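You operate a simulated robot arm through the tools that you are given. There is no shell and no other tool. Be economical: measure what you need, move in short steps, check, and stop when the job is done.

Carry out the task below with a simulated two-armed robot. There is one attempt and no reset: what you move stays moved.

TASK
On the top of the small table, fold the white cloth in half, so that its two short edges meet.

The check looks at the end state, three seconds after you hand in, the way a careful person would. Anything else that was tipped, shoved, dropped, spilled or broken makes it a failure. Flat cloth is picked up by pressing the open fingertips on it (5 to 10 N) and closing them slowly along it; thin cloth reads only 2 to 8 mm in the jaws.

THE ROBOT
Two 7-joint arms with two-finger parallel grippers on one trunk, on a base that drives. Base frame: it is fixed to the floor where the robot stands at the start and does not move with it; the origin is under the middle of the robot, x ahead of it, y to its left, z up. Units: mm, degrees, N and s.
The left shoulder is at the start at [62, 198, 1079], the right one opposite. With the tool pointing down near the work surface each hand reaches from about 300 to 720 mm from the robot's upright axis, wherever it stands, measured 20 degrees to its own side. Places, roughly: top of the small table [500, 0, 900]. Payload 1.57 kg a hand.
The tool frame of a hand sits at the grasp point between the pads (the TCP): z along the fingers, y along the line on which they close. The tips reach 30 mm beyond it. The gripper opens to 110 mm. The fingers are 24 mm wide and 12 mm thick; the gripper's body (48 by 112 mm) begins 78 mm behind the TCP.
Orientation is that of the tool frame in the base frame, as a unit quaternion [x, y, z, w]. With the fingers straight down and closing along the base's y, the tool's x points along the base's -x, its y along +y and its z along -z.

THE INTERFACE
- The arms move only by the tool servo_tool. It takes "left_targets", "right_targets" or both (then of equal length, played together; a hand with none holds still); each is a list of rows, each a list of 7 numbers: the shift along the base's x, y, z in cm, then the turn, a rotation vector about the base's x, y, z in degrees, then the gripper command, from -1 (fully open) to 1 (shut), values between in proportion. In form: [[x, y, z, ax, ay, az, fingers], ...]. A call has 1 to 8 rows; each row is the pose to reach, as a shift and turn from the pose commanded when the call began. Each row takes 0.2 s and may step no farther than 50 mm and 8.6 degrees from the row before; otherwise, or with a gripper value out of range, the whole call is refused. A pose out of reach is approached as far as the arm can. The call stops where the force on the tool passes 40 N (or 10 N more than at its start, if that is more) or the arm is blocked; 0.2 s more then pass. The fingers move at their own pace (about 72 mm/s each) and stop on an object; they squeeze with about 37 N. The grip force told is the motor's: it shows also when the fingers shut on nothing. Time passes only in rows, and 0.2 s behind the last, so rows that repeat a pose let the fingers close. It gives the time, the measured TCP pose, the force on the tool (base axes), the opening and the grip force at its end, in the units of the frame above (readings bear some noise), with the torque about the TCP (base axes, N m) and any sound that the robot's microphone picked up.
- Cameras (640 x 400 px; columns grow to the right, rows downward): "scene" is now at [100, -4, 1648.3]; the picture's right is [-0.06, -1.00, 0.00], its down [-0.87, 0.05, -0.49] and it looks along [0.49, -0.03, -0.87] (base axes); focal length 272 px, centre (320, 200). "left" rides on the left gripper at [70, -16, -141] in its tool frame; the picture's right is [0.23, 0.97, 0.00], its down [-0.85, 0.20, -0.48] and it looks along [-0.47, 0.11, 0.88] (tool axes); focal length 222 px, centre (320, 200). "right" rides on the right gripper at [70, 16, -141] in its tool frame; the picture's right is [-0.23, 0.97, 0.00], its down [-0.85, -0.20, -0.48] and it looks along [-0.47, -0.11, 0.88] (tool axes); focal length 222 px, centre (320, 200). There is no depth. A picture from a camera that has moved, and an enlarged one, comes with that camera's place and axes in the base frame and with its lens.
- snapshot(camera): a new picture of that camera. The clock stands still meanwhile.
- lift_body(by): slides the trunk up (or, below 0, down) by that many mm; the arms and the scene camera ride with it, the base frame stays. It gives what a move gives, with no picture.
- base_move(legs): drives the robot by 1 to 6 legs, each [ahead, left, turn to the left] in mm, mm and degrees, along the robot's own axes; the way and the turn of a leg run together, so that a leg with both is an arc; at most 1500 mm and 180 degrees a leg. The arms and the cameras ride along, it lands a little off, and it stops where it bumps. It gives what a move gives.
- aim_head(pan, tilt): turns the head with the scene camera to pan (to the left, within 86 degrees either way) and tilt (down, from -29 to 69), counted from straight ahead of the robot. It gives what a move gives.
- zoom(camera, box): a new picture of the part [left, top, right, bottom] of that camera's present view, enlarged. The clock stands still meanwhile.
- close_job(): hands the job in; it is judged then, once.

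Work in short steps. Places have to be worked out from the pictures, the camera data and where the tool is seen: move nearer, look again, correct. Check each grasp and each placing, and mend what went wrong. You have 120 turns and 108 pictures in all, those below and enlarged ones among them. Open the grippers and draw the arms clear of the work before you hand the job in, unless the task says otherwise; then end with one line.

The tools are called after "Call:" by a JSON object that holds its "method" and its "body". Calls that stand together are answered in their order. servo_tool: Moves the arms, as the interface text tells. Its arguments: {"type":"object","properties":{"left_targets":{"type":"array","items":{"type":"array","items":{"type":"number"}}},"right_targets":{"type":"array","items":{"type":"array","items":{"type":"number"}}}},"required":[]} The other tools are called the same way: lift_body (by) slides the trunk up or down; base_move (legs) drives the base; aim_head (pan, tilt) turns the head that bears the scene camera; snapshot (camera) takes a picture; zoom (camera, box) takes an enlarged picture of a part of a camera's view; close_job () hands the job in.

At the start:

```text
clock: 0.0
left_tool_pos: [509.0, 274.0, 1030.3]
left_orientation: [0.0, 1.0, 0.0, -0.001]
left_wrist_force: [-0.1, 0.5, -0.7]
left_ft_torque: [0.0, 0.02, -0.03]
left_width: 110.1
left_finger_force: 0.1
right_tool_pos: [361.9, -121.3, 1060.8]
right_orientation: [0.0, 1.0, 0.001, -0.001]
right_wrist_force: [-0.3, 0.4, -0.2]
right_ft_torque: [0.02, -0.04, 0.0]
right_width: 109.9
right_finger_force: 0.0
trunk travel left (down, up): [-675.0, 315.0]
robot x, y, heading: [-3.1, -4.9, -0.1]
head pan, tilt: [-3.2, 60.5]
```

scene: 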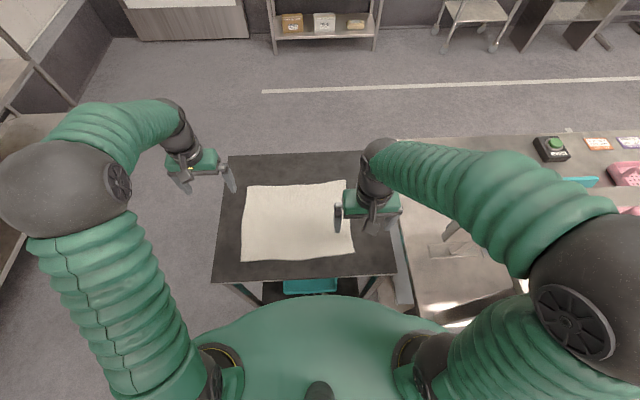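
right: 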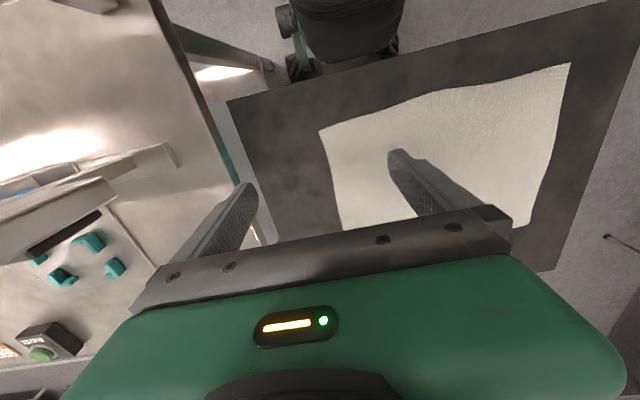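
left: 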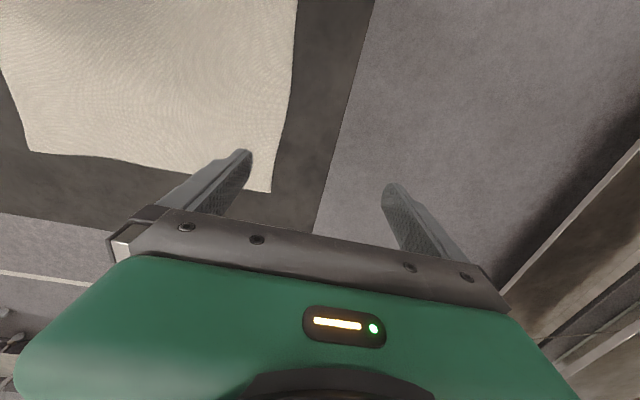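

The cloth spans about x 336–588 and y −120–205, so the short edges are at y≈−120 and y≈+205. Folding would be easiest from the table's left side, so I'll check whether there is room to drive there.

Call:
{"method": "aim_head", "body": {"pan": 60, "tilt": 45}}

Call:
{"method": "snapshot", "body": {"camera": "scene"}}

Call:
{"method": "snapshot", "body": {"camera": "left"}}

```text
clock: 1.3
left_tool_pos: [507.5, 274.4, 1031.0]
left_orientation: [0.0, 1.0, -0.001, 0.0]
left_wrist_force: [0.0, -0.2, 0.7]
left_ft_torque: [-0.01, 0.0, -0.03]
left_width: 109.9
left_finger_force: 0.1
right_tool_pos: [361.1, -120.7, 1060.5]
right_orientation: [0.0, 1.0, 0.0, 0.0]
right_wrist_force: [0.0, -0.6, -0.1]
right_ft_torque: [0.0, 0.0, 0.02]
right_width: 109.9
right_finger_force: 0.2
trunk travel left (down, up): [-675.0, 315.0]
robot x, y, heading: [-1.6, 2.7, 0.0]
head pan, tilt: [60.0, 45.0]
```

```text
104 pictures are left
camera scene: at [74.7, 70.2, 1668.4], right [0.87, -0.5, 0.0], down [-0.36, -0.61, -0.71], along [0.35, 0.61, -0.71], focal length 272 px, centre (320, 200)
```

scene: 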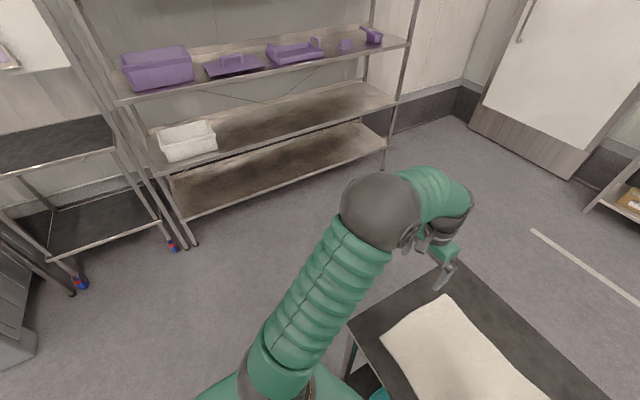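

```text
103 pictures are left
camera left: at [437.1, 257.4, 1173.3], right [-0.23, 0.97, 0.0], down [0.86, 0.2, 0.48], along [0.47, 0.11, -0.88], focal length 222 px, centre (320, 200)
```

left: 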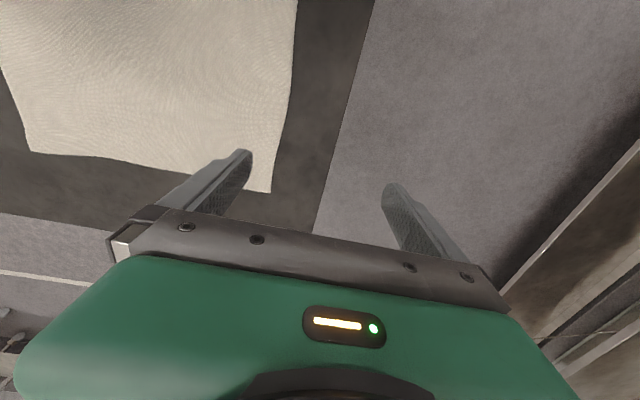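

The shelf front is at y≈1555, so the table's left side is free (the table edge there is at y≈294). I'll drive to about (463, 760), turn to face −y, and look again before closing in.

Call:
{"method": "base_move", "body": {"legs": [[0, 760, 0], [463, 0, 0], [0, 0, -90]]}}

Call:
{"method": "aim_head", "body": {"pan": 0, "tilt": 60}}

Call:
{"method": "snapshot", "body": {"camera": "scene"}}

```text
clock: 11.6
left_tool_pos: [738.9, 246.3, 1032.0]
left_orientation: [0.707, 0.707, 0.0, 0.0]
left_wrist_force: [-0.7, 0.9, -0.4]
left_ft_torque: [0.01, 0.02, -0.04]
left_width: 109.8
left_finger_force: 0.0
right_tool_pos: [343.6, 394.3, 1060.0]
right_orientation: [0.707, 0.707, -0.001, 0.0]
right_wrist_force: [-0.5, -1.0, -0.1]
right_ft_torque: [0.03, 0.0, -0.02]
right_width: 109.9
right_finger_force: 0.0
trunk travel left (down, up): [-675.0, 315.0]
robot x, y, heading: [465.9, 754.8, -90.2]
head pan, tilt: [60.0, 45.0]
```

```text
clock: 12.9
left_tool_pos: [737.5, 247.8, 1031.8]
left_orientation: [0.707, 0.707, 0.0, 0.0]
left_wrist_force: [0.0, -0.2, 0.0]
left_ft_torque: [0.02, -0.05, 0.0]
left_width: 110.3
left_finger_force: 0.1
right_tool_pos: [344.4, 393.9, 1061.3]
right_orientation: [0.707, 0.708, 0.0, 0.0]
right_wrist_force: [-0.4, 0.0, 0.3]
right_ft_torque: [-0.02, -0.03, 0.03]
right_width: 110.0
right_finger_force: 0.1
trunk travel left (down, up): [-675.0, 315.0]
robot x, y, heading: [461.6, 754.7, -90.0]
head pan, tilt: [0.0, 60.0]
```

```text
102 pictures are left
camera scene: at [465.8, 653.5, 1648.9], right [-1.0, 0.0, 0.0], down [0.0, 0.87, -0.5], along [0.0, -0.5, -0.87], focal length 272 px, centre (320, 200)
```

scene: 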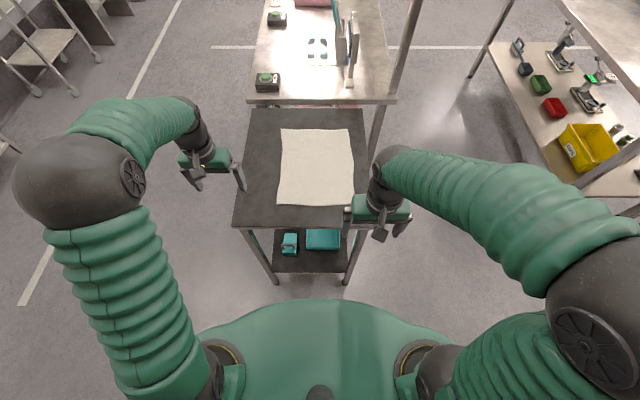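

The view is clear, so I'll drive ahead to the working distance, the same gap as at the start.

Call:
{"method": "base_move", "body": {"legs": [[178, 0, 0]]}}

Call:
{"method": "snapshot", "body": {"camera": "scene"}}

Call:
{"method": "snapshot", "body": {"camera": "right"}}

Call:
{"method": "snapshot", "body": {"camera": "left"}}

```text
clock: 14.4
left_tool_pos: [738.6, 72.3, 1032.4]
left_orientation: [0.707, 0.707, -0.002, 0.001]
left_wrist_force: [-0.6, 0.5, -0.2]
left_ft_torque: [-0.02, 0.02, -0.02]
left_width: 109.9
left_finger_force: 0.1
right_tool_pos: [343.1, 219.7, 1061.2]
right_orientation: [0.707, 0.707, -0.001, 0.001]
right_wrist_force: [-0.7, 0.8, -0.4]
right_ft_torque: [0.04, 0.01, 0.01]
right_width: 110.1
right_finger_force: 0.1
trunk travel left (down, up): [-675.0, 315.0]
robot x, y, heading: [465.1, 577.4, -89.9]
head pan, tilt: [0.0, 60.0]
```

```text
101 pictures are left
camera scene: at [465.6, 480.5, 1649.2], right [-1.0, 0.0, 0.0], down [0.0, 0.87, -0.5], along [0.0, -0.5, -0.87], focal length 272 px, centre (320, 200)
```

scene: 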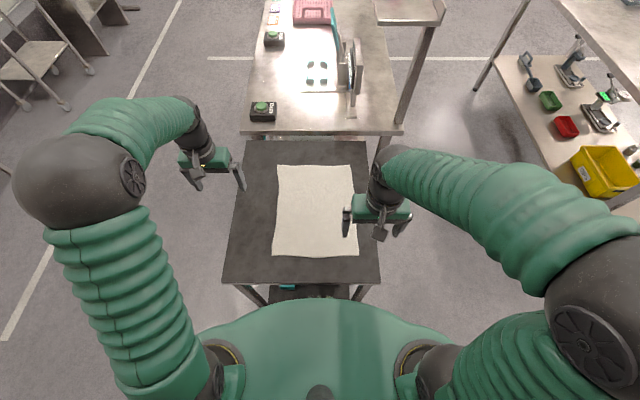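

```text
100 pictures are left
camera right: at [360.0, 289.3, 1201.8], right [0.97, -0.23, 0.0], down [-0.2, -0.85, 0.48], along [-0.11, -0.47, -0.88], focal length 222 px, centre (320, 200)
```

right: 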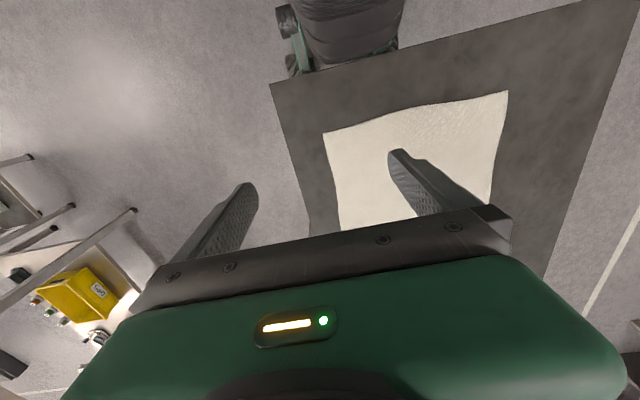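

```text
99 pictures are left
camera left: at [721.2, 142.1, 1175.0], right [0.97, 0.23, 0.0], down [0.2, -0.85, 0.48], along [0.11, -0.47, -0.88], focal length 222 px, centre (320, 200)
```

left: 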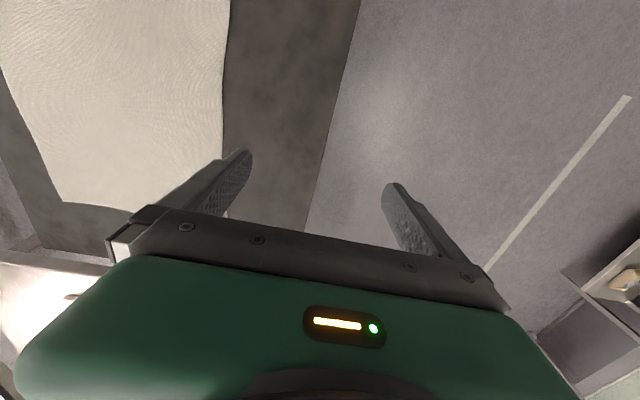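

Combining the views, the table top comes out near z≈870 and the near short edge at y≈220, x≈352–605. I'll place both hands above its corners with the fingers partly closed, then check.

Call:
{"method": "servo_tool", "body": {"left_targets": [[-3.4, 2.8, 0, 0, 0, 0, 0.35], [-6.8, 5.6, 0, 0, 0, 0, 0.35], [-10.2, 8.4, 0, 0, 0, 0, 0.35], [-13.6, 11.2, -1, 0, 0, 0, 0.35], [-17.1, 14, -3.2, 0, 0, 0, 0.35]], "right_targets": [[1, -0.2, -1, 0, 0, 0, 0.35], [2, -0.4, -2, 0, 0, 0, 0.35], [3, -0.6, -3, 0, 0, 0, 0.35], [4, -0.8, -4.5, 0, 0, 0, 0.35], [5.2, -0.8, -6.1, 0, 0, 0, 0.35]]}}

Call:
{"method": "snapshot", "body": {"camera": "right"}}

Call:
{"method": "snapshot", "body": {"camera": "left"}}

Call:
{"method": "snapshot", "body": {"camera": "scene"}}

```text
clock: 15.6
left_tool_pos: [566.1, 210.9, 1001.8]
left_orientation: [0.707, 0.707, -0.001, 0.002]
left_wrist_force: [0.0, -0.1, -0.4]
left_ft_torque: [-0.02, -0.05, -0.02]
left_width: 35.6
left_finger_force: 0.0
right_tool_pos: [394.6, 209.6, 1000.3]
right_orientation: [0.707, 0.707, -0.001, 0.0]
right_wrist_force: [0.1, 0.4, 0.6]
right_ft_torque: [0.0, 0.0, 0.0]
right_width: 35.8
right_finger_force: 0.1
trunk travel left (down, up): [-675.0, 315.0]
robot x, y, heading: [460.1, 578.5, -89.9]
head pan, tilt: [0.0, 60.0]
```

```text
98 pictures are left
camera right: at [410.9, 279.4, 1140.2], right [0.97, -0.23, 0.0], down [-0.2, -0.85, 0.48], along [-0.11, -0.47, -0.88], focal length 222 px, centre (320, 200)
```

right: 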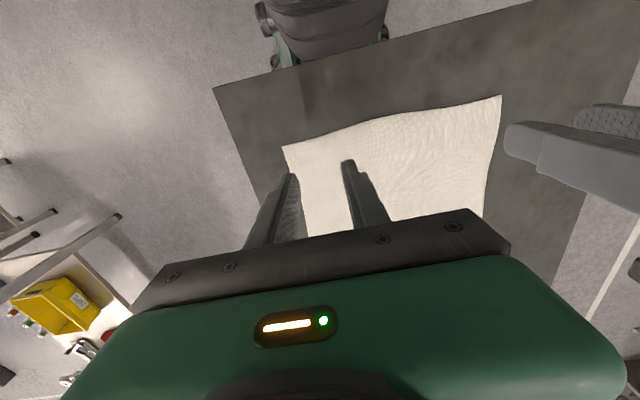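

```text
97 pictures are left
camera left: at [549.0, 280.6, 1142.6], right [0.97, 0.23, 0.0], down [0.2, -0.85, 0.48], along [0.11, -0.47, -0.88], focal length 222 px, centre (320, 200)
```

left: 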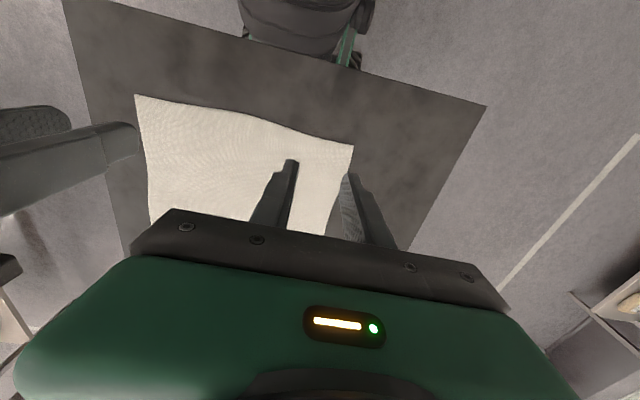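

```text
96 pictures are left
camera scene: at [464.4, 476.6, 1649.0], right [-1.0, 0.0, 0.0], down [0.0, 0.87, -0.5], along [0.0, -0.5, -0.87], focal length 272 px, centre (320, 200)
```

scene: 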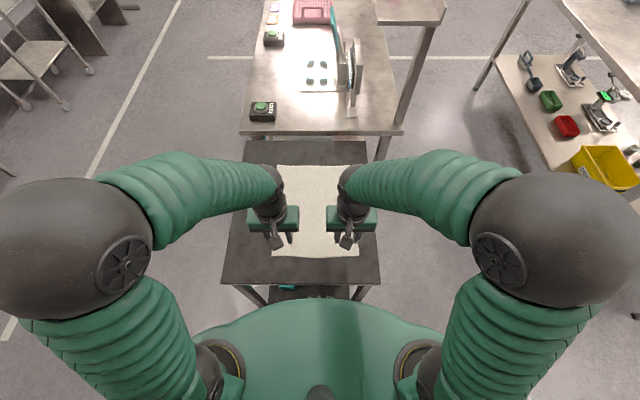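

The corners read about (350, 218) and (605, 218), with the table at z≈865. I'll descend, shifting slightly inward so the pads lie just inside the edge, and stop just above the cloth.

Call:
{"method": "servo_tool", "body": {"left_targets": [[0, -0.3, -3, 0, 0, 0, 0.35], [0, -0.6, -6, 0, 0, 0, 0.35], [0, -0.8, -8.5, 0, 0, 0, 0.35], [0, -0.8, -9.7, 0, 0, 0, 0.35]], "right_targets": [[-0.2, -0.3, -3, 0, 0, 0, 0.35], [-0.4, -0.6, -6, 0, 0, 0, 0.35], [-0.4, -0.8, -8.5, 0, 0, 0, 0.35], [-0.4, -0.8, -9.6, 0, 0, 0, 0.35]]}}

Call:
{"method": "snapshot", "body": {"camera": "right"}}

Call:
{"method": "snapshot", "body": {"camera": "left"}}

```text
clock: 16.6
left_tool_pos: [567.4, 203.6, 902.5]
left_orientation: [0.707, 0.707, 0.0, 0.0]
left_wrist_force: [-0.4, 0.2, 0.3]
left_ft_torque: [0.0, -0.02, 0.01]
left_width: 36.0
left_finger_force: 0.1
right_tool_pos: [390.9, 201.6, 903.0]
right_orientation: [0.708, 0.707, 0.0, 0.001]
right_wrist_force: [-0.7, 0.1, -1.0]
right_ft_torque: [-0.01, 0.0, -0.01]
right_width: 35.9
right_finger_force: 0.0
trunk travel left (down, up): [-675.0, 315.0]
robot x, y, heading: [462.6, 578.1, -90.1]
head pan, tilt: [0.0, 60.0]
```

```text
95 pictures are left
camera right: at [407.2, 270.6, 1044.2], right [0.97, -0.23, 0.0], down [-0.2, -0.85, 0.48], along [-0.11, -0.47, -0.88], focal length 222 px, centre (320, 200)
```

right: 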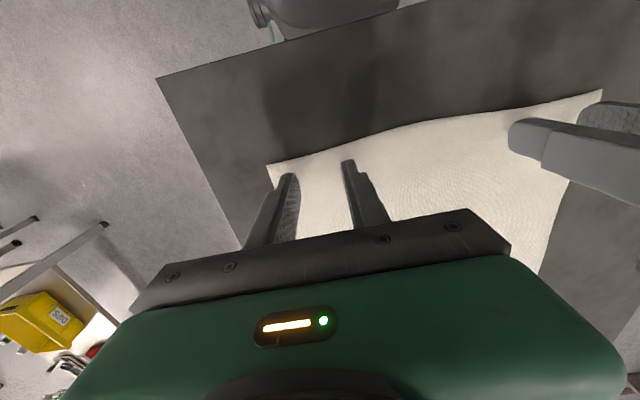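

```text
94 pictures are left
camera left: at [549.4, 272.3, 1044.8], right [0.97, 0.23, 0.0], down [0.2, -0.85, 0.48], along [0.11, -0.47, -0.88], focal length 222 px, centre (320, 200)
```

left: 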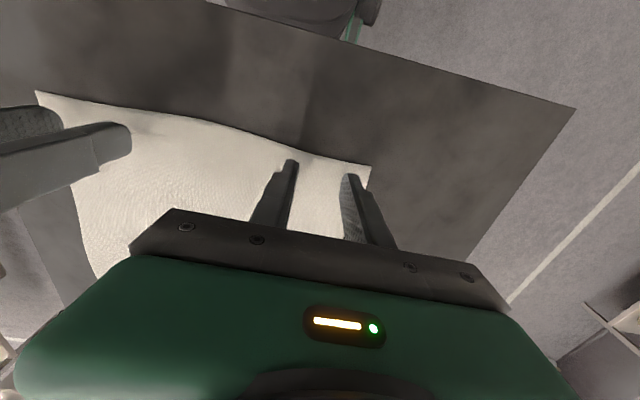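

The inner fingertips are right at the edge, so I'll shift 5 mm inward and press down gently while watching the force.

Call:
{"method": "servo_tool", "body": {"left_targets": [[0, -0.5, 0, 0, 0, 0, 0.35], [0, -0.5, -0.4, 0, 0, 0, 0.35], [0, -0.5, -0.6, 0, 0, 0, 0.35]], "right_targets": [[0, -0.4, 0, 0, 0, 0, 0.35], [0, -0.4, -0.4, 0, 0, 0, 0.35], [0, -0.4, -0.6, 0, 0, 0, 0.35]]}}

```text
clock: 17.4
left_tool_pos: [567.2, 197.7, 898.6]
left_orientation: [0.707, 0.707, -0.001, 0.0]
left_wrist_force: [-0.2, -0.4, -0.7]
left_ft_torque: [0.01, -0.01, -0.03]
left_width: 35.9
left_finger_force: 0.1
right_tool_pos: [392.1, 197.3, 898.0]
right_orientation: [0.707, 0.707, -0.001, 0.0]
right_wrist_force: [0.1, -0.9, -0.3]
right_ft_torque: [0.0, 0.05, -0.05]
right_width: 35.7
right_finger_force: 0.1
trunk travel left (down, up): [-675.0, 315.0]
robot x, y, heading: [466.7, 574.4, -90.0]
head pan, tilt: [0.0, 60.0]
```

There's no contact yet, so I'll keep going down in small steps.

Call:
{"method": "servo_tool", "body": {"left_targets": [[0, 0, -0.2, 0, 0, 0, 0.35], [0, 0, -0.3, 0, 0, 0, 0.35]], "right_targets": [[0, 0, -0.2, 0, 0, 0, 0.35], [0, 0, -0.3, 0, 0, 0, 0.35]]}}

```text
clock: 18.0
left_tool_pos: [566.8, 197.4, 894.9]
left_orientation: [0.707, 0.707, -0.001, 0.001]
left_wrist_force: [-0.1, 0.1, -0.4]
left_ft_torque: [0.0, 0.03, 0.01]
left_width: 35.7
left_finger_force: 0.0
right_tool_pos: [391.3, 198.1, 894.5]
right_orientation: [0.707, 0.707, -0.001, 0.0]
right_wrist_force: [0.3, 0.0, 0.6]
right_ft_torque: [-0.01, 0.01, 0.0]
right_width: 35.8
right_finger_force: 0.1
trunk travel left (down, up): [-675.0, 315.0]
robot x, y, heading: [461.6, 574.7, -90.0]
head pan, tilt: [0.0, 60.0]
```

Still no force; I'll continue down.

Call:
{"method": "servo_tool", "body": {"left_targets": [[0, 0, -0.2, 0, 0, 0, 0.35], [0, 0, -0.3, 0, 0, 0, 0.35]], "right_targets": [[0, 0, -0.2, 0, 0, 0, 0.35], [0, 0, -0.3, 0, 0, 0, 0.35]]}}

```text
clock: 18.6
left_tool_pos: [566.8, 197.6, 892.7]
left_orientation: [0.707, 0.707, -0.001, 0.001]
left_wrist_force: [-0.4, -0.8, 0.6]
left_ft_torque: [0.01, 0.0, -0.04]
left_width: 35.7
left_finger_force: 0.0
right_tool_pos: [391.4, 198.5, 892.0]
right_orientation: [0.707, 0.708, -0.001, 0.001]
right_wrist_force: [-0.9, -2.0, 3.6]
right_ft_torque: [0.03, 0.02, 0.0]
right_width: 35.8
right_finger_force: 0.1
trunk travel left (down, up): [-675.0, 315.0]
robot x, y, heading: [461.9, 576.8, -89.6]
head pan, tilt: [0.0, 60.0]
```

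The right hand is touching (3.6 N). The left goes 2 mm further and the right 1 mm.

Call:
{"method": "servo_tool", "body": {"left_targets": [[0, 0, -0.1, 0, 0, 0, 0.35], [0, 0, -0.2, 0, 0, 0, 0.35]], "right_targets": [[0, 0, -0.05, 0, 0, 0, 0.35], [0, 0, -0.1, 0, 0, 0, 0.35]]}}

```text
clock: 19.2
left_tool_pos: [567.2, 197.5, 892.2]
left_orientation: [0.707, 0.707, -0.002, 0.002]
left_wrist_force: [4.0, -2.7, 26.9]
left_ft_torque: [0.08, -0.17, -0.06]
left_width: 35.7
left_finger_force: 0.1
right_tool_pos: [390.6, 198.8, 892.5]
right_orientation: [0.707, 0.707, -0.001, 0.001]
right_wrist_force: [-1.8, -2.4, 4.4]
right_ft_torque: [-0.09, 0.08, 0.02]
right_width: 35.9
right_finger_force: 0.0
trunk travel left (down, up): [-675.0, 315.0]
robot x, y, heading: [463.4, 577.8, -89.9]
head pan, tilt: [0.0, 60.0]
```

The left is pressing too hard at 27 N. I'll raise it 1.3 mm and lower the right a hair.

Call:
{"method": "servo_tool", "body": {"left_targets": [[0, 0, 0.13, 0, 0, 0, 0.35]], "right_targets": [[0, 0, -0.03, 0, 0, 0, 0.35]]}}

```text
clock: 19.6
left_tool_pos: [567.3, 198.6, 891.7]
left_orientation: [0.707, 0.707, -0.001, 0.001]
left_wrist_force: [0.5, -5.0, 6.3]
left_ft_torque: [-0.13, -0.06, -0.05]
left_width: 35.8
left_finger_force: 0.0
right_tool_pos: [390.7, 198.6, 892.0]
right_orientation: [0.707, 0.707, -0.001, 0.001]
right_wrist_force: [-2.0, 0.2, 25.3]
right_ft_torque: [0.12, 0.12, 0.03]
right_width: 35.7
right_finger_force: 0.1
trunk travel left (down, up): [-675.0, 315.0]
robot x, y, heading: [462.5, 579.2, -89.9]
head pan, tilt: [0.0, 60.0]
```

The left is good at 6 N; the right has reached 25 N, so I'll ease it up.

Call:
{"method": "servo_tool", "body": {"left_targets": [[0, 0, 0, 0, 0, 0, 0.35]], "right_targets": [[0, 0, 0.1, 0, 0, 0, 0.35]]}}

```text
clock: 20.0
left_tool_pos: [566.6, 198.6, 891.1]
left_orientation: [0.707, 0.707, -0.001, 0.001]
left_wrist_force: [-0.7, -3.1, 10.5]
left_ft_torque: [-0.09, -0.05, 0.0]
left_width: 36.0
left_finger_force: 0.2
right_tool_pos: [392.0, 197.4, 891.1]
right_orientation: [0.707, 0.707, -0.001, 0.001]
right_wrist_force: [-1.4, -2.5, 16.4]
right_ft_torque: [0.0, 0.07, 0.0]
right_width: 35.6
right_finger_force: 0.1
trunk travel left (down, up): [-675.0, 315.0]
robot x, y, heading: [460.0, 575.7, -89.9]
head pan, tilt: [0.0, 60.0]
```

I'll ease both a touch more and then close slowly.

Call:
{"method": "servo_tool", "body": {"left_targets": [[0, 0, 0.03, 0, 0, 0, 0.42], [0, 0, 0.03, 0, 0, 0, 0.5], [0, 0, 0.03, 0, 0, 0, 0.58], [0, 0, 0.03, 0, 0, 0, 0.66], [0, 0, 0.03, 0, 0, 0, 0.74], [0, 0, 0.03, 0, 0, 0, 0.82], [0, 0, 0.03, 0, 0, 0, 0.9], [0, 0, 0.03, 0, 0, 0, 1]], "right_targets": [[0, 0, 0.07, 0, 0, 0, 0.42], [0, 0, 0.07, 0, 0, 0, 0.5], [0, 0, 0.07, 0, 0, 0, 0.58], [0, 0, 0.07, 0, 0, 0, 0.66], [0, 0, 0.07, 0, 0, 0, 0.74], [0, 0, 0.07, 0, 0, 0, 0.82], [0, 0, 0.07, 0, 0, 0, 0.9], [0, 0, 0.07, 0, 0, 0, 1]]}}

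Call:
{"method": "servo_tool", "body": {"left_targets": [[0, 0, 0, 0, 0, 0, 1], [0, 0, 0, 0, 0, 0, 1]], "right_targets": [[0, 0, 0, 0, 0, 0, 1], [0, 0, 0, 0, 0, 0, 1]]}}

Call:
{"method": "snapshot", "body": {"camera": "right"}}

Call:
{"method": "snapshot", "body": {"camera": "left"}}

```text
clock: 21.8
left_tool_pos: [567.5, 197.7, 891.5]
left_orientation: [0.707, 0.708, -0.001, 0.0]
left_wrist_force: [-0.5, -0.7, 5.7]
left_ft_torque: [0.06, -0.04, -0.02]
left_width: 0.0
left_finger_force: 22.0
right_tool_pos: [390.5, 199.5, 892.7]
right_orientation: [0.707, 0.707, -0.002, 0.001]
right_wrist_force: [0.2, 0.5, 1.2]
right_ft_torque: [0.04, -0.02, 0.02]
right_width: 0.0
right_finger_force: 21.0
trunk travel left (down, up): [-675.0, 315.0]
robot x, y, heading: [464.6, 577.0, -89.9]
head pan, tilt: [0.0, 60.0]
```

```text
clock: 22.4
left_tool_pos: [566.2, 198.0, 892.0]
left_orientation: [0.707, 0.707, -0.001, 0.0]
left_wrist_force: [-0.7, 1.1, 4.6]
left_ft_torque: [0.03, -0.01, 0.01]
left_width: 0.0
left_finger_force: 20.8
right_tool_pos: [391.7, 199.6, 892.8]
right_orientation: [0.707, 0.707, -0.001, 0.001]
right_wrist_force: [0.3, 0.3, 0.5]
right_ft_torque: [0.03, -0.02, 0.01]
right_width: 0.0
right_finger_force: 21.7
trunk travel left (down, up): [-675.0, 315.0]
robot x, y, heading: [466.0, 576.2, -90.1]
head pan, tilt: [0.0, 60.0]
```

```text
93 pictures are left
camera right: at [407.4, 267.8, 1032.5], right [0.97, -0.23, 0.0], down [-0.2, -0.85, 0.48], along [-0.11, -0.47, -0.88], focal length 222 px, centre (320, 200)
```

right: 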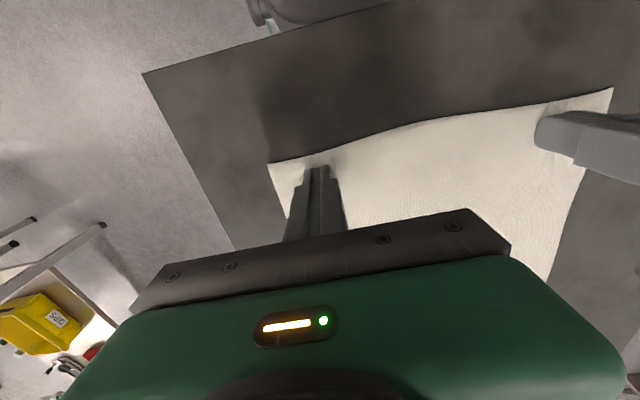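

```text
92 pictures are left
camera left: at [549.8, 267.8, 1033.3], right [0.97, 0.23, 0.0], down [0.2, -0.85, 0.48], along [0.11, -0.47, -0.88], focal length 222 px, centre (320, 200)
```

left: 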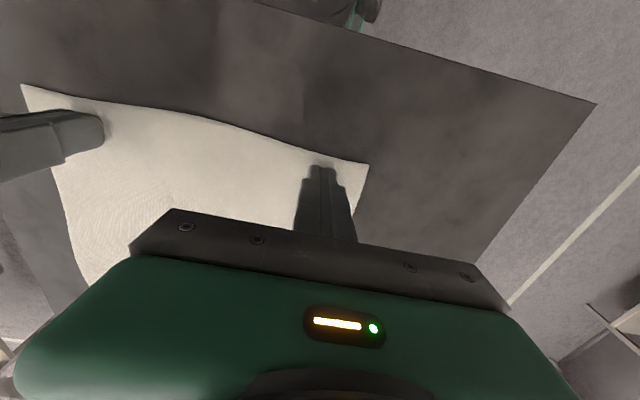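

The fingers shut on nothing because the pressure was too light. I'll lift slightly, reopen wider (about 45 mm), shift in a little, and press again.

Call:
{"method": "servo_tool", "body": {"left_targets": [[-0.3, -0.1, 0.5, 0, 0, 0, 0.2], [-0.3, -0.1, 0.5, 0, 0, 0, 0.2], [-0.3, -0.1, 0.1, 0, 0, 0, 0.2], [-0.3, -0.1, -0.02, 0, 0, 0, 0.2]], "right_targets": [[0.3, -0.1, 0.5, 0, 0, 0, 0.2], [0.3, -0.1, 0.5, 0, 0, 0, 0.2], [0.3, -0.1, 0.1, 0, 0, 0, 0.2], [0.3, -0.1, -0.05, 0, 0, 0, 0.2]]}}

Call:
{"method": "servo_tool", "body": {"left_targets": [[0, 0, 0, 0, 0, 0, 0.2]], "right_targets": [[0, 0, 0, 0, 0, 0, 0.2]]}}

```text
clock: 23.4
left_tool_pos: [564.1, 197.1, 892.7]
left_orientation: [0.707, 0.707, -0.001, 0.001]
left_wrist_force: [0.5, -0.7, 5.6]
left_ft_torque: [-0.01, -0.02, 0.02]
left_width: 43.9
left_finger_force: 0.1
right_tool_pos: [394.6, 198.1, 891.8]
right_orientation: [0.707, 0.707, -0.002, 0.001]
right_wrist_force: [-0.7, -1.3, 2.1]
right_ft_torque: [-0.05, 0.03, 0.01]
right_width: 43.8
right_finger_force: 0.2
trunk travel left (down, up): [-675.0, 315.0]
robot x, y, heading: [461.9, 573.9, -89.8]
head pan, tilt: [0.0, 60.0]
```

```text
clock: 23.8
left_tool_pos: [563.6, 196.0, 891.0]
left_orientation: [0.707, 0.708, -0.002, 0.001]
left_wrist_force: [0.1, 0.0, 8.4]
left_ft_torque: [0.02, -0.02, 0.0]
left_width: 43.7
left_finger_force: 0.1
right_tool_pos: [393.7, 195.8, 892.8]
right_orientation: [0.707, 0.707, 0.0, 0.001]
right_wrist_force: [-0.5, -1.7, 4.3]
right_ft_torque: [-0.02, 0.02, -0.04]
right_width: 43.8
right_finger_force: 0.1
trunk travel left (down, up): [-675.0, 315.0]
robot x, y, heading: [462.9, 574.0, -90.1]
head pan, tilt: [0.0, 60.0]
```

The forces are 8 N and 4 N. I'll add a little press and close halfway, then check.

Call:
{"method": "servo_tool", "body": {"left_targets": [[0, 0, -0.02, 0, 0, 0, 0.2], [0, 0, -0.02, 0, 0, 0, 0.26], [0, 0, -0.02, 0, 0, 0, 0.32], [0, 0, -0.02, 0, 0, 0, 0.38], [0, 0, -0.02, 0, 0, 0, 0.44], [0, 0, -0.02, 0, 0, 0, 0.5]], "right_targets": [[0, 0, -0.05, 0, 0, 0, 0.2], [0, 0, -0.05, 0, 0, 0, 0.26], [0, 0, -0.05, 0, 0, 0, 0.32], [0, 0, -0.05, 0, 0, 0, 0.38], [0, 0, -0.05, 0, 0, 0, 0.44], [0, 0, -0.05, 0, 0, 0, 0.5]]}}

Call:
{"method": "zoom", "body": {"camera": "right", "box": [220, 120, 420, 250]}}

Call:
{"method": "zoom", "body": {"camera": "left", "box": [220, 120, 420, 250]}}

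```text
clock: 25.2
left_tool_pos: [563.6, 197.4, 891.4]
left_orientation: [0.707, 0.707, -0.001, 0.002]
left_wrist_force: [0.8, -2.0, 12.7]
left_ft_torque: [0.0, -0.08, 0.0]
left_width: 26.5
left_finger_force: 0.0
right_tool_pos: [393.5, 197.9, 891.2]
right_orientation: [0.707, 0.707, -0.001, 0.001]
right_wrist_force: [-0.9, -2.1, 15.1]
right_ft_torque: [-0.02, 0.06, 0.02]
right_width: 27.6
right_finger_force: 0.1
trunk travel left (down, up): [-675.0, 315.0]
robot x, y, heading: [462.8, 577.6, -90.0]
head pan, tilt: [0.0, 60.0]
```

```text
3.08 times, centred on (320, 185) of right
camera zoom: at [410.4, 267.4, 1032.0], right [0.97, -0.23, 0.0], down [-0.2, -0.85, 0.48], along [-0.11, -0.47, -0.88], focal length 684 px, centre (320, 246)
```

zoom: 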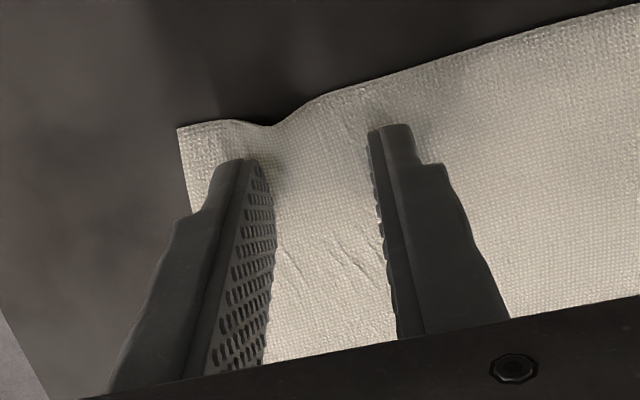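

```text
3.08 times, centred on (320, 185) of left
camera zoom: at [546.7, 267.4, 1033.1], right [0.97, 0.23, 0.0], down [0.2, -0.85, 0.48], along [0.11, -0.47, -0.88], focal length 684 px, centre (320, 246)
```

zoom: 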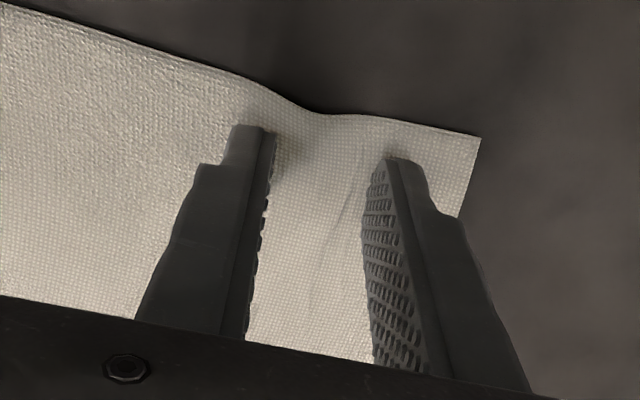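

The cloth is now gathering between the fingers. I'll keep this pressure and continue closing slowly.

Call:
{"method": "servo_tool", "body": {"left_targets": [[0, 0, 0, 0, 0, 0, 0.56], [0, 0, 0, 0, 0, 0, 0.62], [0, 0, 0, 0, 0, 0, 0.68], [0, 0, 0, 0, 0, 0, 0.74], [0, 0, 0, 0, 0, 0, 0.8], [0, 0, 0, 0, 0, 0, 0.86], [0, 0, 0, 0, 0, 0, 0.93], [0, 0, 0, 0, 0, 0, 1]], "right_targets": [[0, 0, 0, 0, 0, 0, 0.56], [0, 0, 0, 0, 0, 0, 0.62], [0, 0, 0, 0, 0, 0, 0.68], [0, 0, 0, 0, 0, 0, 0.74], [0, 0, 0, 0, 0, 0, 0.8], [0, 0, 0, 0, 0, 0, 0.86], [0, 0, 0, 0, 0, 0, 0.93], [0, 0, 0, 0, 0, 0, 1]]}}

Call:
{"method": "zoom", "body": {"camera": "right", "box": [220, 120, 420, 250]}}

Call:
{"method": "zoom", "body": {"camera": "left", "box": [220, 120, 420, 250]}}

```text
clock: 27.0
left_tool_pos: [563.3, 198.1, 892.0]
left_orientation: [0.707, 0.707, -0.002, 0.001]
left_wrist_force: [0.6, 0.5, 8.6]
left_ft_torque: [0.07, -0.01, 0.01]
left_width: 0.0
left_finger_force: 21.6
right_tool_pos: [393.7, 197.5, 891.4]
right_orientation: [0.707, 0.707, -0.001, 0.0]
right_wrist_force: [-2.8, -1.1, 17.9]
right_ft_torque: [0.09, 0.16, 0.02]
right_width: 7.8
right_finger_force: 27.0
trunk travel left (down, up): [-675.0, 315.0]
robot x, y, heading: [465.0, 574.6, -89.7]
head pan, tilt: [0.0, 60.0]
```

```text
3.08 times, centred on (320, 185) of right
camera zoom: at [409.8, 267.7, 1032.0], right [0.97, -0.23, 0.0], down [-0.2, -0.85, 0.48], along [-0.11, -0.47, -0.88], focal length 684 px, centre (320, 246)
```

zoom: 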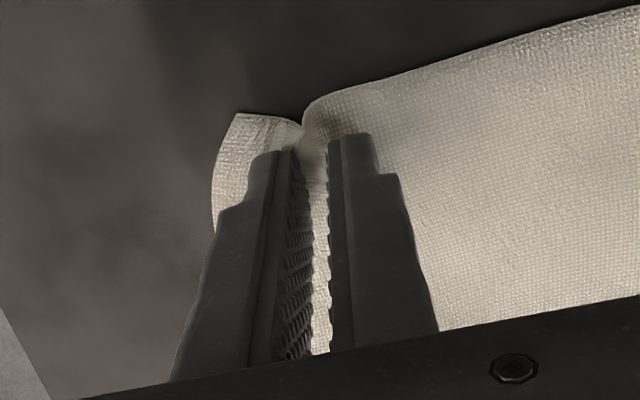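

```text
3.08 times, centred on (320, 185) of left
camera zoom: at [546.2, 267.7, 1033.2], right [0.97, 0.23, 0.0], down [0.2, -0.85, 0.48], along [0.11, -0.47, -0.88], focal length 684 px, centre (320, 246)
```

zoom: 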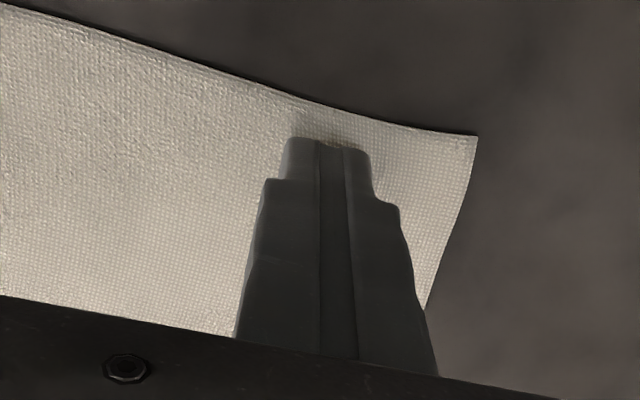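

The right hand holds cloth (7.8 mm), but the left slipped at the lower press. I'll redo the left a bit firmer, about 15 N.

Call:
{"method": "servo_tool", "body": {"left_targets": [[0.1, 0, 0.5, 0, 0, 0, 0.2], [0.1, 0, 0.5, 0, 0, 0, 0.2], [0.1, 0, 0.1, 0, 0, 0, 0.2], [0.1, 0, -0.05, 0, 0, 0, 0.2], [0.1, 0, -0.05, 0, 0, 0, 0.26], [0.1, 0, -0.05, 0, 0, 0, 0.32], [0.1, 0, -0.05, 0, 0, 0, 0.38]]}}

```text
clock: 28.6
left_tool_pos: [565.8, 197.8, 891.9]
left_orientation: [0.707, 0.707, -0.002, 0.002]
left_wrist_force: [-1.1, 0.3, 16.4]
left_ft_torque: [0.07, 0.02, -0.01]
left_width: 34.0
left_finger_force: 0.3
right_tool_pos: [394.0, 198.0, 891.4]
right_orientation: [0.707, 0.707, -0.001, 0.002]
right_wrist_force: [-1.1, -1.7, 13.6]
right_ft_torque: [0.04, 0.04, 0.02]
right_width: 2.1
right_finger_force: 23.9
trunk travel left (down, up): [-675.0, 315.0]
robot x, y, heading: [463.3, 575.5, -90.1]
head pan, tilt: [0.0, 60.0]
```

The left reads 16 N, so I'll close it on slowly, pressing slightly more toward the end.

Call:
{"method": "servo_tool", "body": {"left_targets": [[0, 0, 0, 0, 0, 0, 0.45], [0, 0, -0.01, 0, 0, 0, 0.53], [0, 0, -0.01, 0, 0, 0, 0.61], [0, 0, -0.02, 0, 0, 0, 0.69], [0, 0, -0.02, 0, 0, 0, 0.77], [0, 0, -0.02, 0, 0, 0, 0.85], [0, 0, -0.02, 0, 0, 0, 0.93], [0, 0, -0.02, 0, 0, 0, 1]]}}

Call:
{"method": "zoom", "body": {"camera": "right", "box": [220, 120, 420, 250]}}

Call:
{"method": "zoom", "body": {"camera": "left", "box": [220, 120, 420, 250]}}

```text
clock: 30.4
left_tool_pos: [565.3, 197.3, 891.4]
left_orientation: [0.707, 0.707, -0.001, 0.001]
left_wrist_force: [1.0, -2.5, 36.9]
left_ft_torque: [0.12, -0.05, -0.01]
left_width: 0.0
left_finger_force: 21.6
right_tool_pos: [393.9, 198.8, 891.8]
right_orientation: [0.707, 0.707, -0.001, 0.001]
right_wrist_force: [2.8, -1.2, 2.8]
right_ft_torque: [0.01, -0.08, 0.0]
right_width: 2.0
right_finger_force: 23.2
trunk travel left (down, up): [-675.0, 315.0]
robot x, y, heading: [460.7, 578.4, -89.9]
head pan, tilt: [0.0, 60.0]
```

```text
3.08 times, centred on (320, 185) of right
camera zoom: at [410.6, 268.2, 1032.3], right [0.97, -0.23, 0.0], down [-0.2, -0.85, 0.48], along [-0.11, -0.47, -0.88], focal length 684 px, centre (320, 246)
```

zoom: 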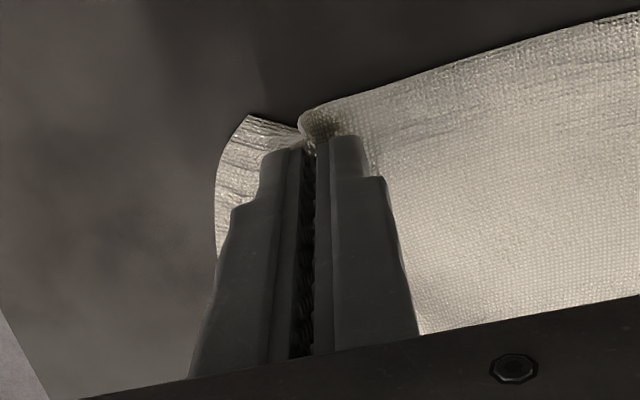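

```text
3.08 times, centred on (320, 185) of left
camera zoom: at [547.9, 267.6, 1032.8], right [0.97, 0.23, 0.0], down [0.2, -0.85, 0.48], along [0.11, -0.47, -0.88], focal length 684 px, centre (320, 246)
```

zoom: 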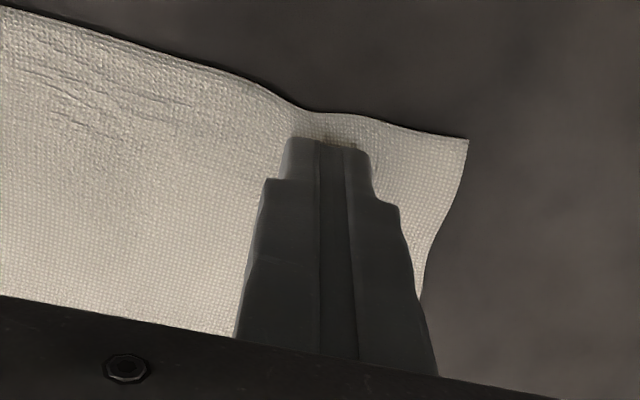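

The left slipped again. I'll try further from the corner with a wider gap, steady pressure and slower closing, checking along the way.

Call:
{"method": "servo_tool", "body": {"left_targets": [[-0.8, -0.2, 0.5, 0, 0, 0, 0.05], [-0.8, -0.2, 0.5, 0, 0, 0, 0.05], [-0.8, -0.2, 0.1, 0, 0, 0, 0.05], [-0.8, -0.2, 0.03, 0, 0, 0, 0.05], [-0.8, -0.2, 0.03, 0, 0, 0, 0.05]]}}

```text
clock: 31.6
left_tool_pos: [557.7, 198.5, 890.9]
left_orientation: [0.707, 0.707, -0.002, 0.002]
left_wrist_force: [2.0, 5.4, 19.1]
left_ft_torque: [0.22, -0.16, 0.06]
left_width: 52.0
left_finger_force: 0.0
right_tool_pos: [394.5, 199.2, 890.8]
right_orientation: [0.707, 0.707, -0.001, 0.001]
right_wrist_force: [0.1, -1.4, 6.9]
right_ft_torque: [0.03, 0.02, -0.02]
right_width: 2.0
right_finger_force: 23.8
trunk travel left (down, up): [-675.0, 315.0]
robot x, y, heading: [462.0, 577.2, -90.0]
head pan, tilt: [0.0, 60.0]
```

I'll close slowly, easing the press by 0.3 mm.

Call:
{"method": "servo_tool", "body": {"left_targets": [[0, 0, 0.03, 0, 0, 0, 0.11], [0, 0, 0.03, 0, 0, 0, 0.17], [0, 0, 0.03, 0, 0, 0, 0.23], [0, 0, 0.03, 0, 0, 0, 0.29], [0, 0, 0.03, 0, 0, 0, 0.35], [0, 0, 0.03, 0, 0, 0, 0.41], [0, 0, 0.03, 0, 0, 0, 0.47], [0, 0, 0.03, 0, 0, 0, 0.53]]}}

Call:
{"method": "zoom", "body": {"camera": "left", "box": [220, 120, 420, 250]}}

```text
clock: 33.4
left_tool_pos: [556.9, 195.8, 891.6]
left_orientation: [0.707, 0.707, -0.001, 0.002]
left_wrist_force: [-1.2, -1.0, 7.0]
left_ft_torque: [0.0, -0.03, 0.04]
left_width: 26.5
left_finger_force: 0.8
right_tool_pos: [394.6, 197.9, 891.3]
right_orientation: [0.708, 0.707, -0.001, 0.001]
right_wrist_force: [0.0, 5.5, 16.2]
right_ft_torque: [0.26, 0.04, 0.01]
right_width: 2.2
right_finger_force: 23.9
trunk travel left (down, up): [-675.0, 315.0]
robot x, y, heading: [465.2, 578.9, -90.0]
head pan, tilt: [0.0, 60.0]
```

```text
3.08 times, centred on (320, 185) of left
camera zoom: at [539.7, 265.8, 1033.2], right [0.97, 0.23, 0.0], down [0.2, -0.85, 0.48], along [0.11, -0.47, -0.88], focal length 684 px, centre (320, 246)
```

zoom: 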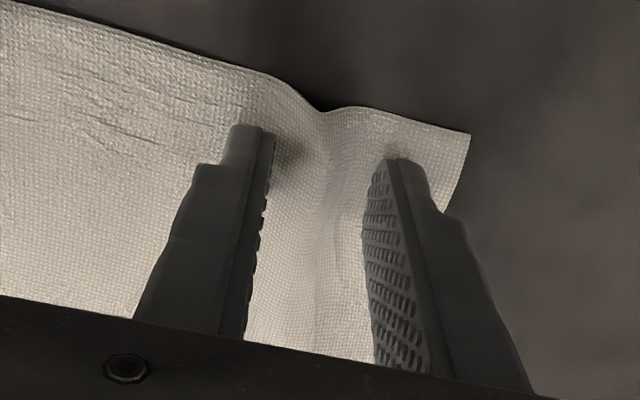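

A clear ridge has formed. I'll go on slowly with slightly more press.

Call:
{"method": "servo_tool", "body": {"left_targets": [[0, 0, -0.02, 0, 0, 0, 0.58], [0, 0, -0.02, 0, 0, 0, 0.63], [0, 0, -0.02, 0, 0, 0, 0.68], [0, 0, -0.02, 0, 0, 0, 0.73], [0, 0, -0.02, 0, 0, 0, 0.78], [0, 0, -0.02, 0, 0, 0, 0.82]]}}

Call:
{"method": "zoom", "body": {"camera": "left", "box": [220, 120, 420, 250]}}

```text
clock: 34.8
left_tool_pos: [556.3, 195.9, 891.5]
left_orientation: [0.707, 0.708, -0.001, 0.001]
left_wrist_force: [-15.2, -0.3, 11.8]
left_ft_torque: [0.0, 0.42, 0.16]
left_width: 15.6
left_finger_force: 6.3
right_tool_pos: [394.4, 198.2, 892.1]
right_orientation: [0.706, 0.708, -0.001, 0.002]
right_wrist_force: [14.1, 5.0, 10.9]
right_ft_torque: [0.21, -0.4, -0.08]
right_width: 2.3
right_finger_force: 23.7
trunk travel left (down, up): [-675.0, 315.0]
robot x, y, heading: [464.7, 577.3, -90.0]
head pan, tilt: [0.0, 60.0]
```

```text
3.08 times, centred on (320, 185) of left
camera zoom: at [539.0, 265.6, 1033.1], right [0.97, 0.23, 0.0], down [0.2, -0.85, 0.48], along [0.11, -0.47, -0.88], focal length 684 px, centre (320, 246)
```

zoom: 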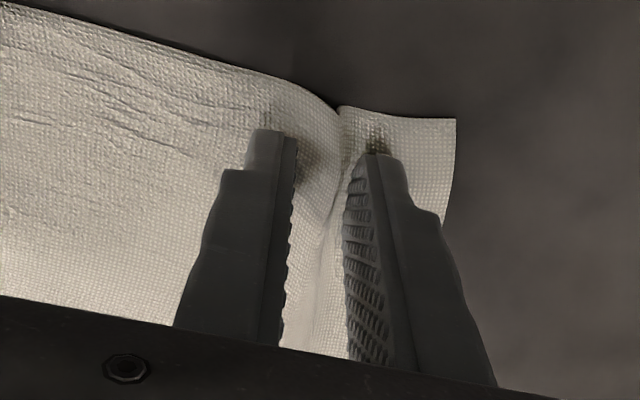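

The cloth is taut between the hands (15 N), which caused the slipping. I'll move the left hand inward while I finish closing.

Call:
{"method": "servo_tool", "body": {"left_targets": [[-0.2, 0, 0, 0, 0, 0, 0.84], [-0.4, 0, 0, 0, 0, 0, 0.87], [-0.6, 0, 0, 0, 0, 0, 0.9], [-0.8, 0, 0, 0, 0, 0, 0.93], [-0.9, 0, 0, 0, 0, 0, 0.96], [-0.9, 0, 0, 0, 0, 0, 1], [-0.9, 0, 0, 0, 0, 0, 1]]}}

Call:
{"method": "zoom", "body": {"camera": "left", "box": [220, 120, 420, 250]}}

```text
clock: 36.4
left_tool_pos: [549.4, 196.6, 892.1]
left_orientation: [0.707, 0.707, -0.001, 0.001]
left_wrist_force: [-4.2, 0.3, 22.5]
left_ft_torque: [0.13, 0.09, 0.11]
left_width: 2.4
left_finger_force: 24.0
right_tool_pos: [395.0, 197.6, 892.9]
right_orientation: [0.707, 0.707, -0.002, 0.001]
right_wrist_force: [7.3, 1.3, 5.7]
right_ft_torque: [0.04, -0.21, 0.02]
right_width: 2.4
right_finger_force: 23.6
trunk travel left (down, up): [-675.0, 315.0]
robot x, y, heading: [462.6, 577.2, -90.1]
head pan, tilt: [0.0, 60.0]
```

```text
3.08 times, centred on (320, 185) of left
camera zoom: at [531.3, 265.5, 1033.0], right [0.97, 0.23, 0.0], down [0.2, -0.85, 0.48], along [0.11, -0.47, -0.88], focal length 684 px, centre (320, 246)
```

zoom: 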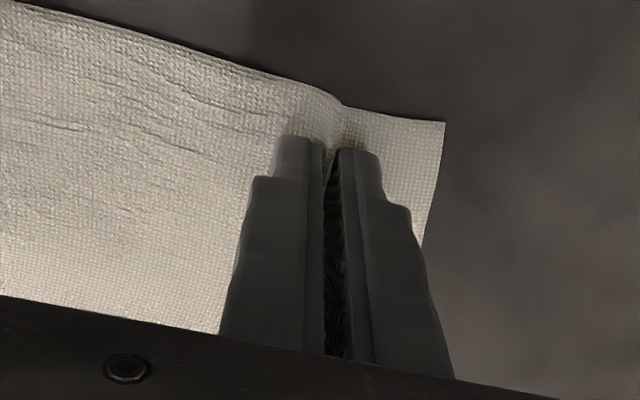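

Both hands hold cloth at 2.4 mm. I'll lift 60 mm and check.

Call:
{"method": "servo_tool", "body": {"left_targets": [[0, -0.2, 1, 0, 0, 0, 1], [0, -0.5, 2, 0, 0, 0, 1], [0, -1, 3.5, 0, 0, 0, 1], [0, -1.5, 5, 0, 0, 0, 1], [0, -2, 6.5, 0, 0, 0, 1]], "right_targets": [[0, -0.2, 1, 0, 0, 0, 1], [0, -0.5, 2, 0, 0, 0, 1], [0, -1, 3.5, 0, 0, 0, 1], [0, -1.5, 5, 0, 0, 0, 1], [0, -2, 6.5, 0, 0, 0, 1]]}}

Call:
{"method": "snapshot", "body": {"camera": "left"}}

Call:
{"method": "snapshot", "body": {"camera": "scene"}}

```text
clock: 37.6
left_tool_pos: [548.2, 176.4, 955.2]
left_orientation: [0.707, 0.707, -0.001, 0.001]
left_wrist_force: [-10.7, -1.1, -0.1]
left_ft_torque: [-0.04, 0.32, 0.14]
left_width: 2.7
left_finger_force: 23.9
right_tool_pos: [393.5, 178.0, 957.6]
right_orientation: [0.707, 0.707, -0.001, 0.0]
right_wrist_force: [11.8, 1.1, 0.4]
right_ft_torque: [0.0, -0.38, 0.0]
right_width: 2.1
right_finger_force: 23.6
trunk travel left (down, up): [-675.0, 315.0]
robot x, y, heading: [465.9, 574.6, -90.0]
head pan, tilt: [0.0, 60.0]
```

```text
82 pictures are left
camera left: at [530.6, 244.6, 1097.3], right [0.97, 0.23, 0.0], down [0.2, -0.85, 0.48], along [0.11, -0.47, -0.88], focal length 222 px, centre (320, 200)
```

left: 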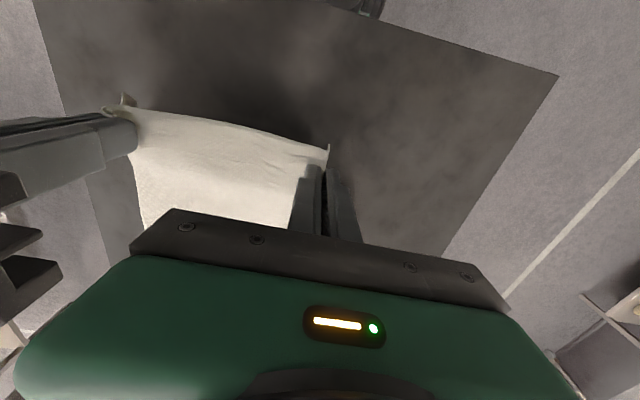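

```text
81 pictures are left
camera scene: at [465.0, 477.1, 1648.9], right [-1.0, 0.0, 0.0], down [0.0, 0.87, -0.5], along [0.0, -0.5, -0.87], focal length 272 px, centre (320, 200)
```

scene: 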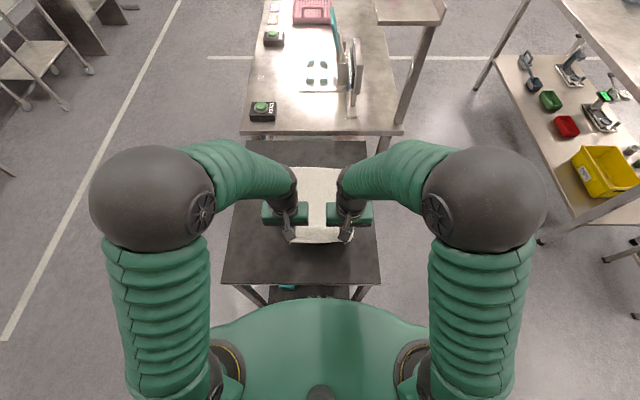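

Both corners are held with the edge taut. I'll carry the edge over in an arc about the middle line (y≈56), easing the tension slightly, and stop above the far side to look.

Call:
{"method": "servo_tool", "body": {"left_targets": [[-0.2, -2.8, 2.7, 0, 0, 0, 1], [-0.2, -5.7, 5.4, 0, 0, 0, 1], [-0.2, -8.9, 6.5, 0, 0, 0, 1], [-0.2, -12.1, 6.9, 0, 0, 0, 1], [-0.2, -15, 6.2, 0, 0, 0, 1], [-0.2, -17.7, 4.9, 0, 0, 0, 1], [-0.2, -20, 2.7, 0, 0, 0, 1], [-0.2, -21.7, 0.9, 0, 0, 0, 1]], "right_targets": [[0.2, -2.8, 2.7, 0, 0, 0, 1], [0.2, -5.7, 5.4, 0, 0, 0, 1], [0.2, -8.9, 6.5, 0, 0, 0, 1], [0.2, -12.1, 6.9, 0, 0, 0, 1], [0.2, -15, 6.2, 0, 0, 0, 1], [0.2, -17.7, 4.9, 0, 0, 0, 1], [0.2, -20, 2.7, 0, 0, 0, 1], [0.2, -21.7, 0.9, 0, 0, 0, 1]]}}

Call:
{"method": "snapshot", "body": {"camera": "left"}}

Call:
{"method": "snapshot", "body": {"camera": "scene"}}

Call:
{"method": "snapshot", "body": {"camera": "right"}}

```text
clock: 39.4
left_tool_pos: [546.2, -44.0, 963.1]
left_orientation: [0.707, 0.707, 0.0, 0.0]
left_wrist_force: [-2.6, 0.2, 0.9]
left_ft_torque: [0.01, 0.08, 0.05]
left_width: 2.4
left_finger_force: 23.7
right_tool_pos: [395.4, -41.9, 963.2]
right_orientation: [0.708, 0.706, 0.0, -0.001]
right_wrist_force: [2.7, -0.5, 0.5]
right_ft_torque: [0.01, -0.06, -0.04]
right_width: 2.1
right_finger_force: 24.0
trunk travel left (down, up): [-675.0, 315.0]
robot x, y, heading: [463.7, 577.8, -89.9]
head pan, tilt: [0.0, 60.0]
```

```text
80 pictures are left
camera left: at [528.4, 25.3, 1104.9], right [0.97, 0.23, 0.0], down [0.2, -0.86, 0.48], along [0.11, -0.47, -0.88], focal length 222 px, centre (320, 200)
```

left: 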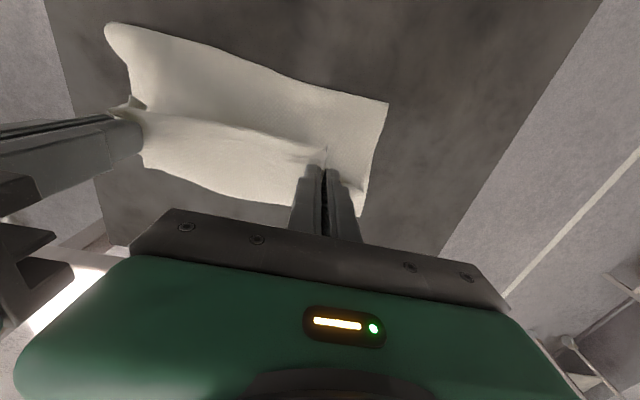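

```text
79 pictures are left
camera scene: at [465.1, 470.9, 1648.6], right [-1.0, 0.0, 0.0], down [0.0, 0.87, -0.5], along [0.0, -0.5, -0.87], focal length 272 px, centre (320, 200)
```

scene: 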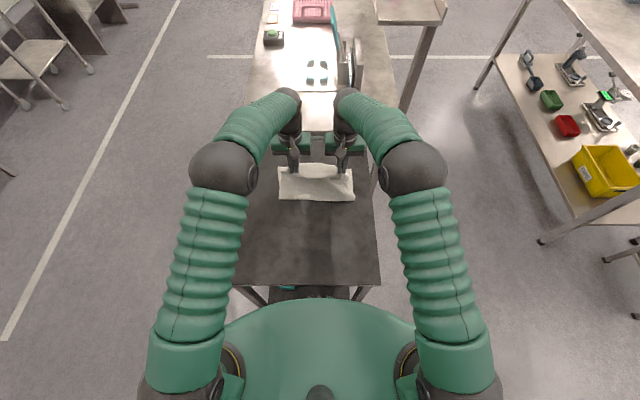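

```text
78 pictures are left
camera right: at [412.0, 27.4, 1104.5], right [0.97, -0.23, 0.0], down [-0.2, -0.86, 0.48], along [-0.11, -0.47, -0.88], focal length 222 px, centre (320, 200)
```

right: 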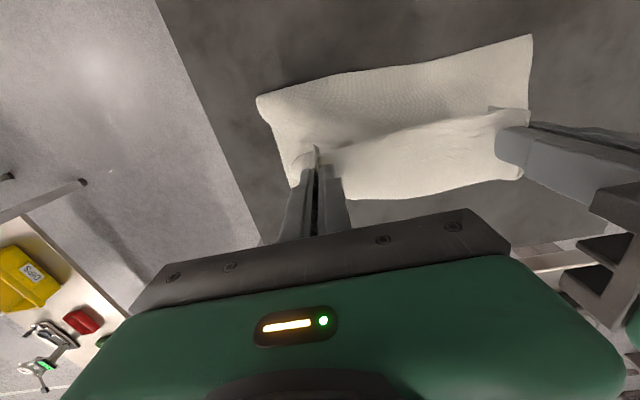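

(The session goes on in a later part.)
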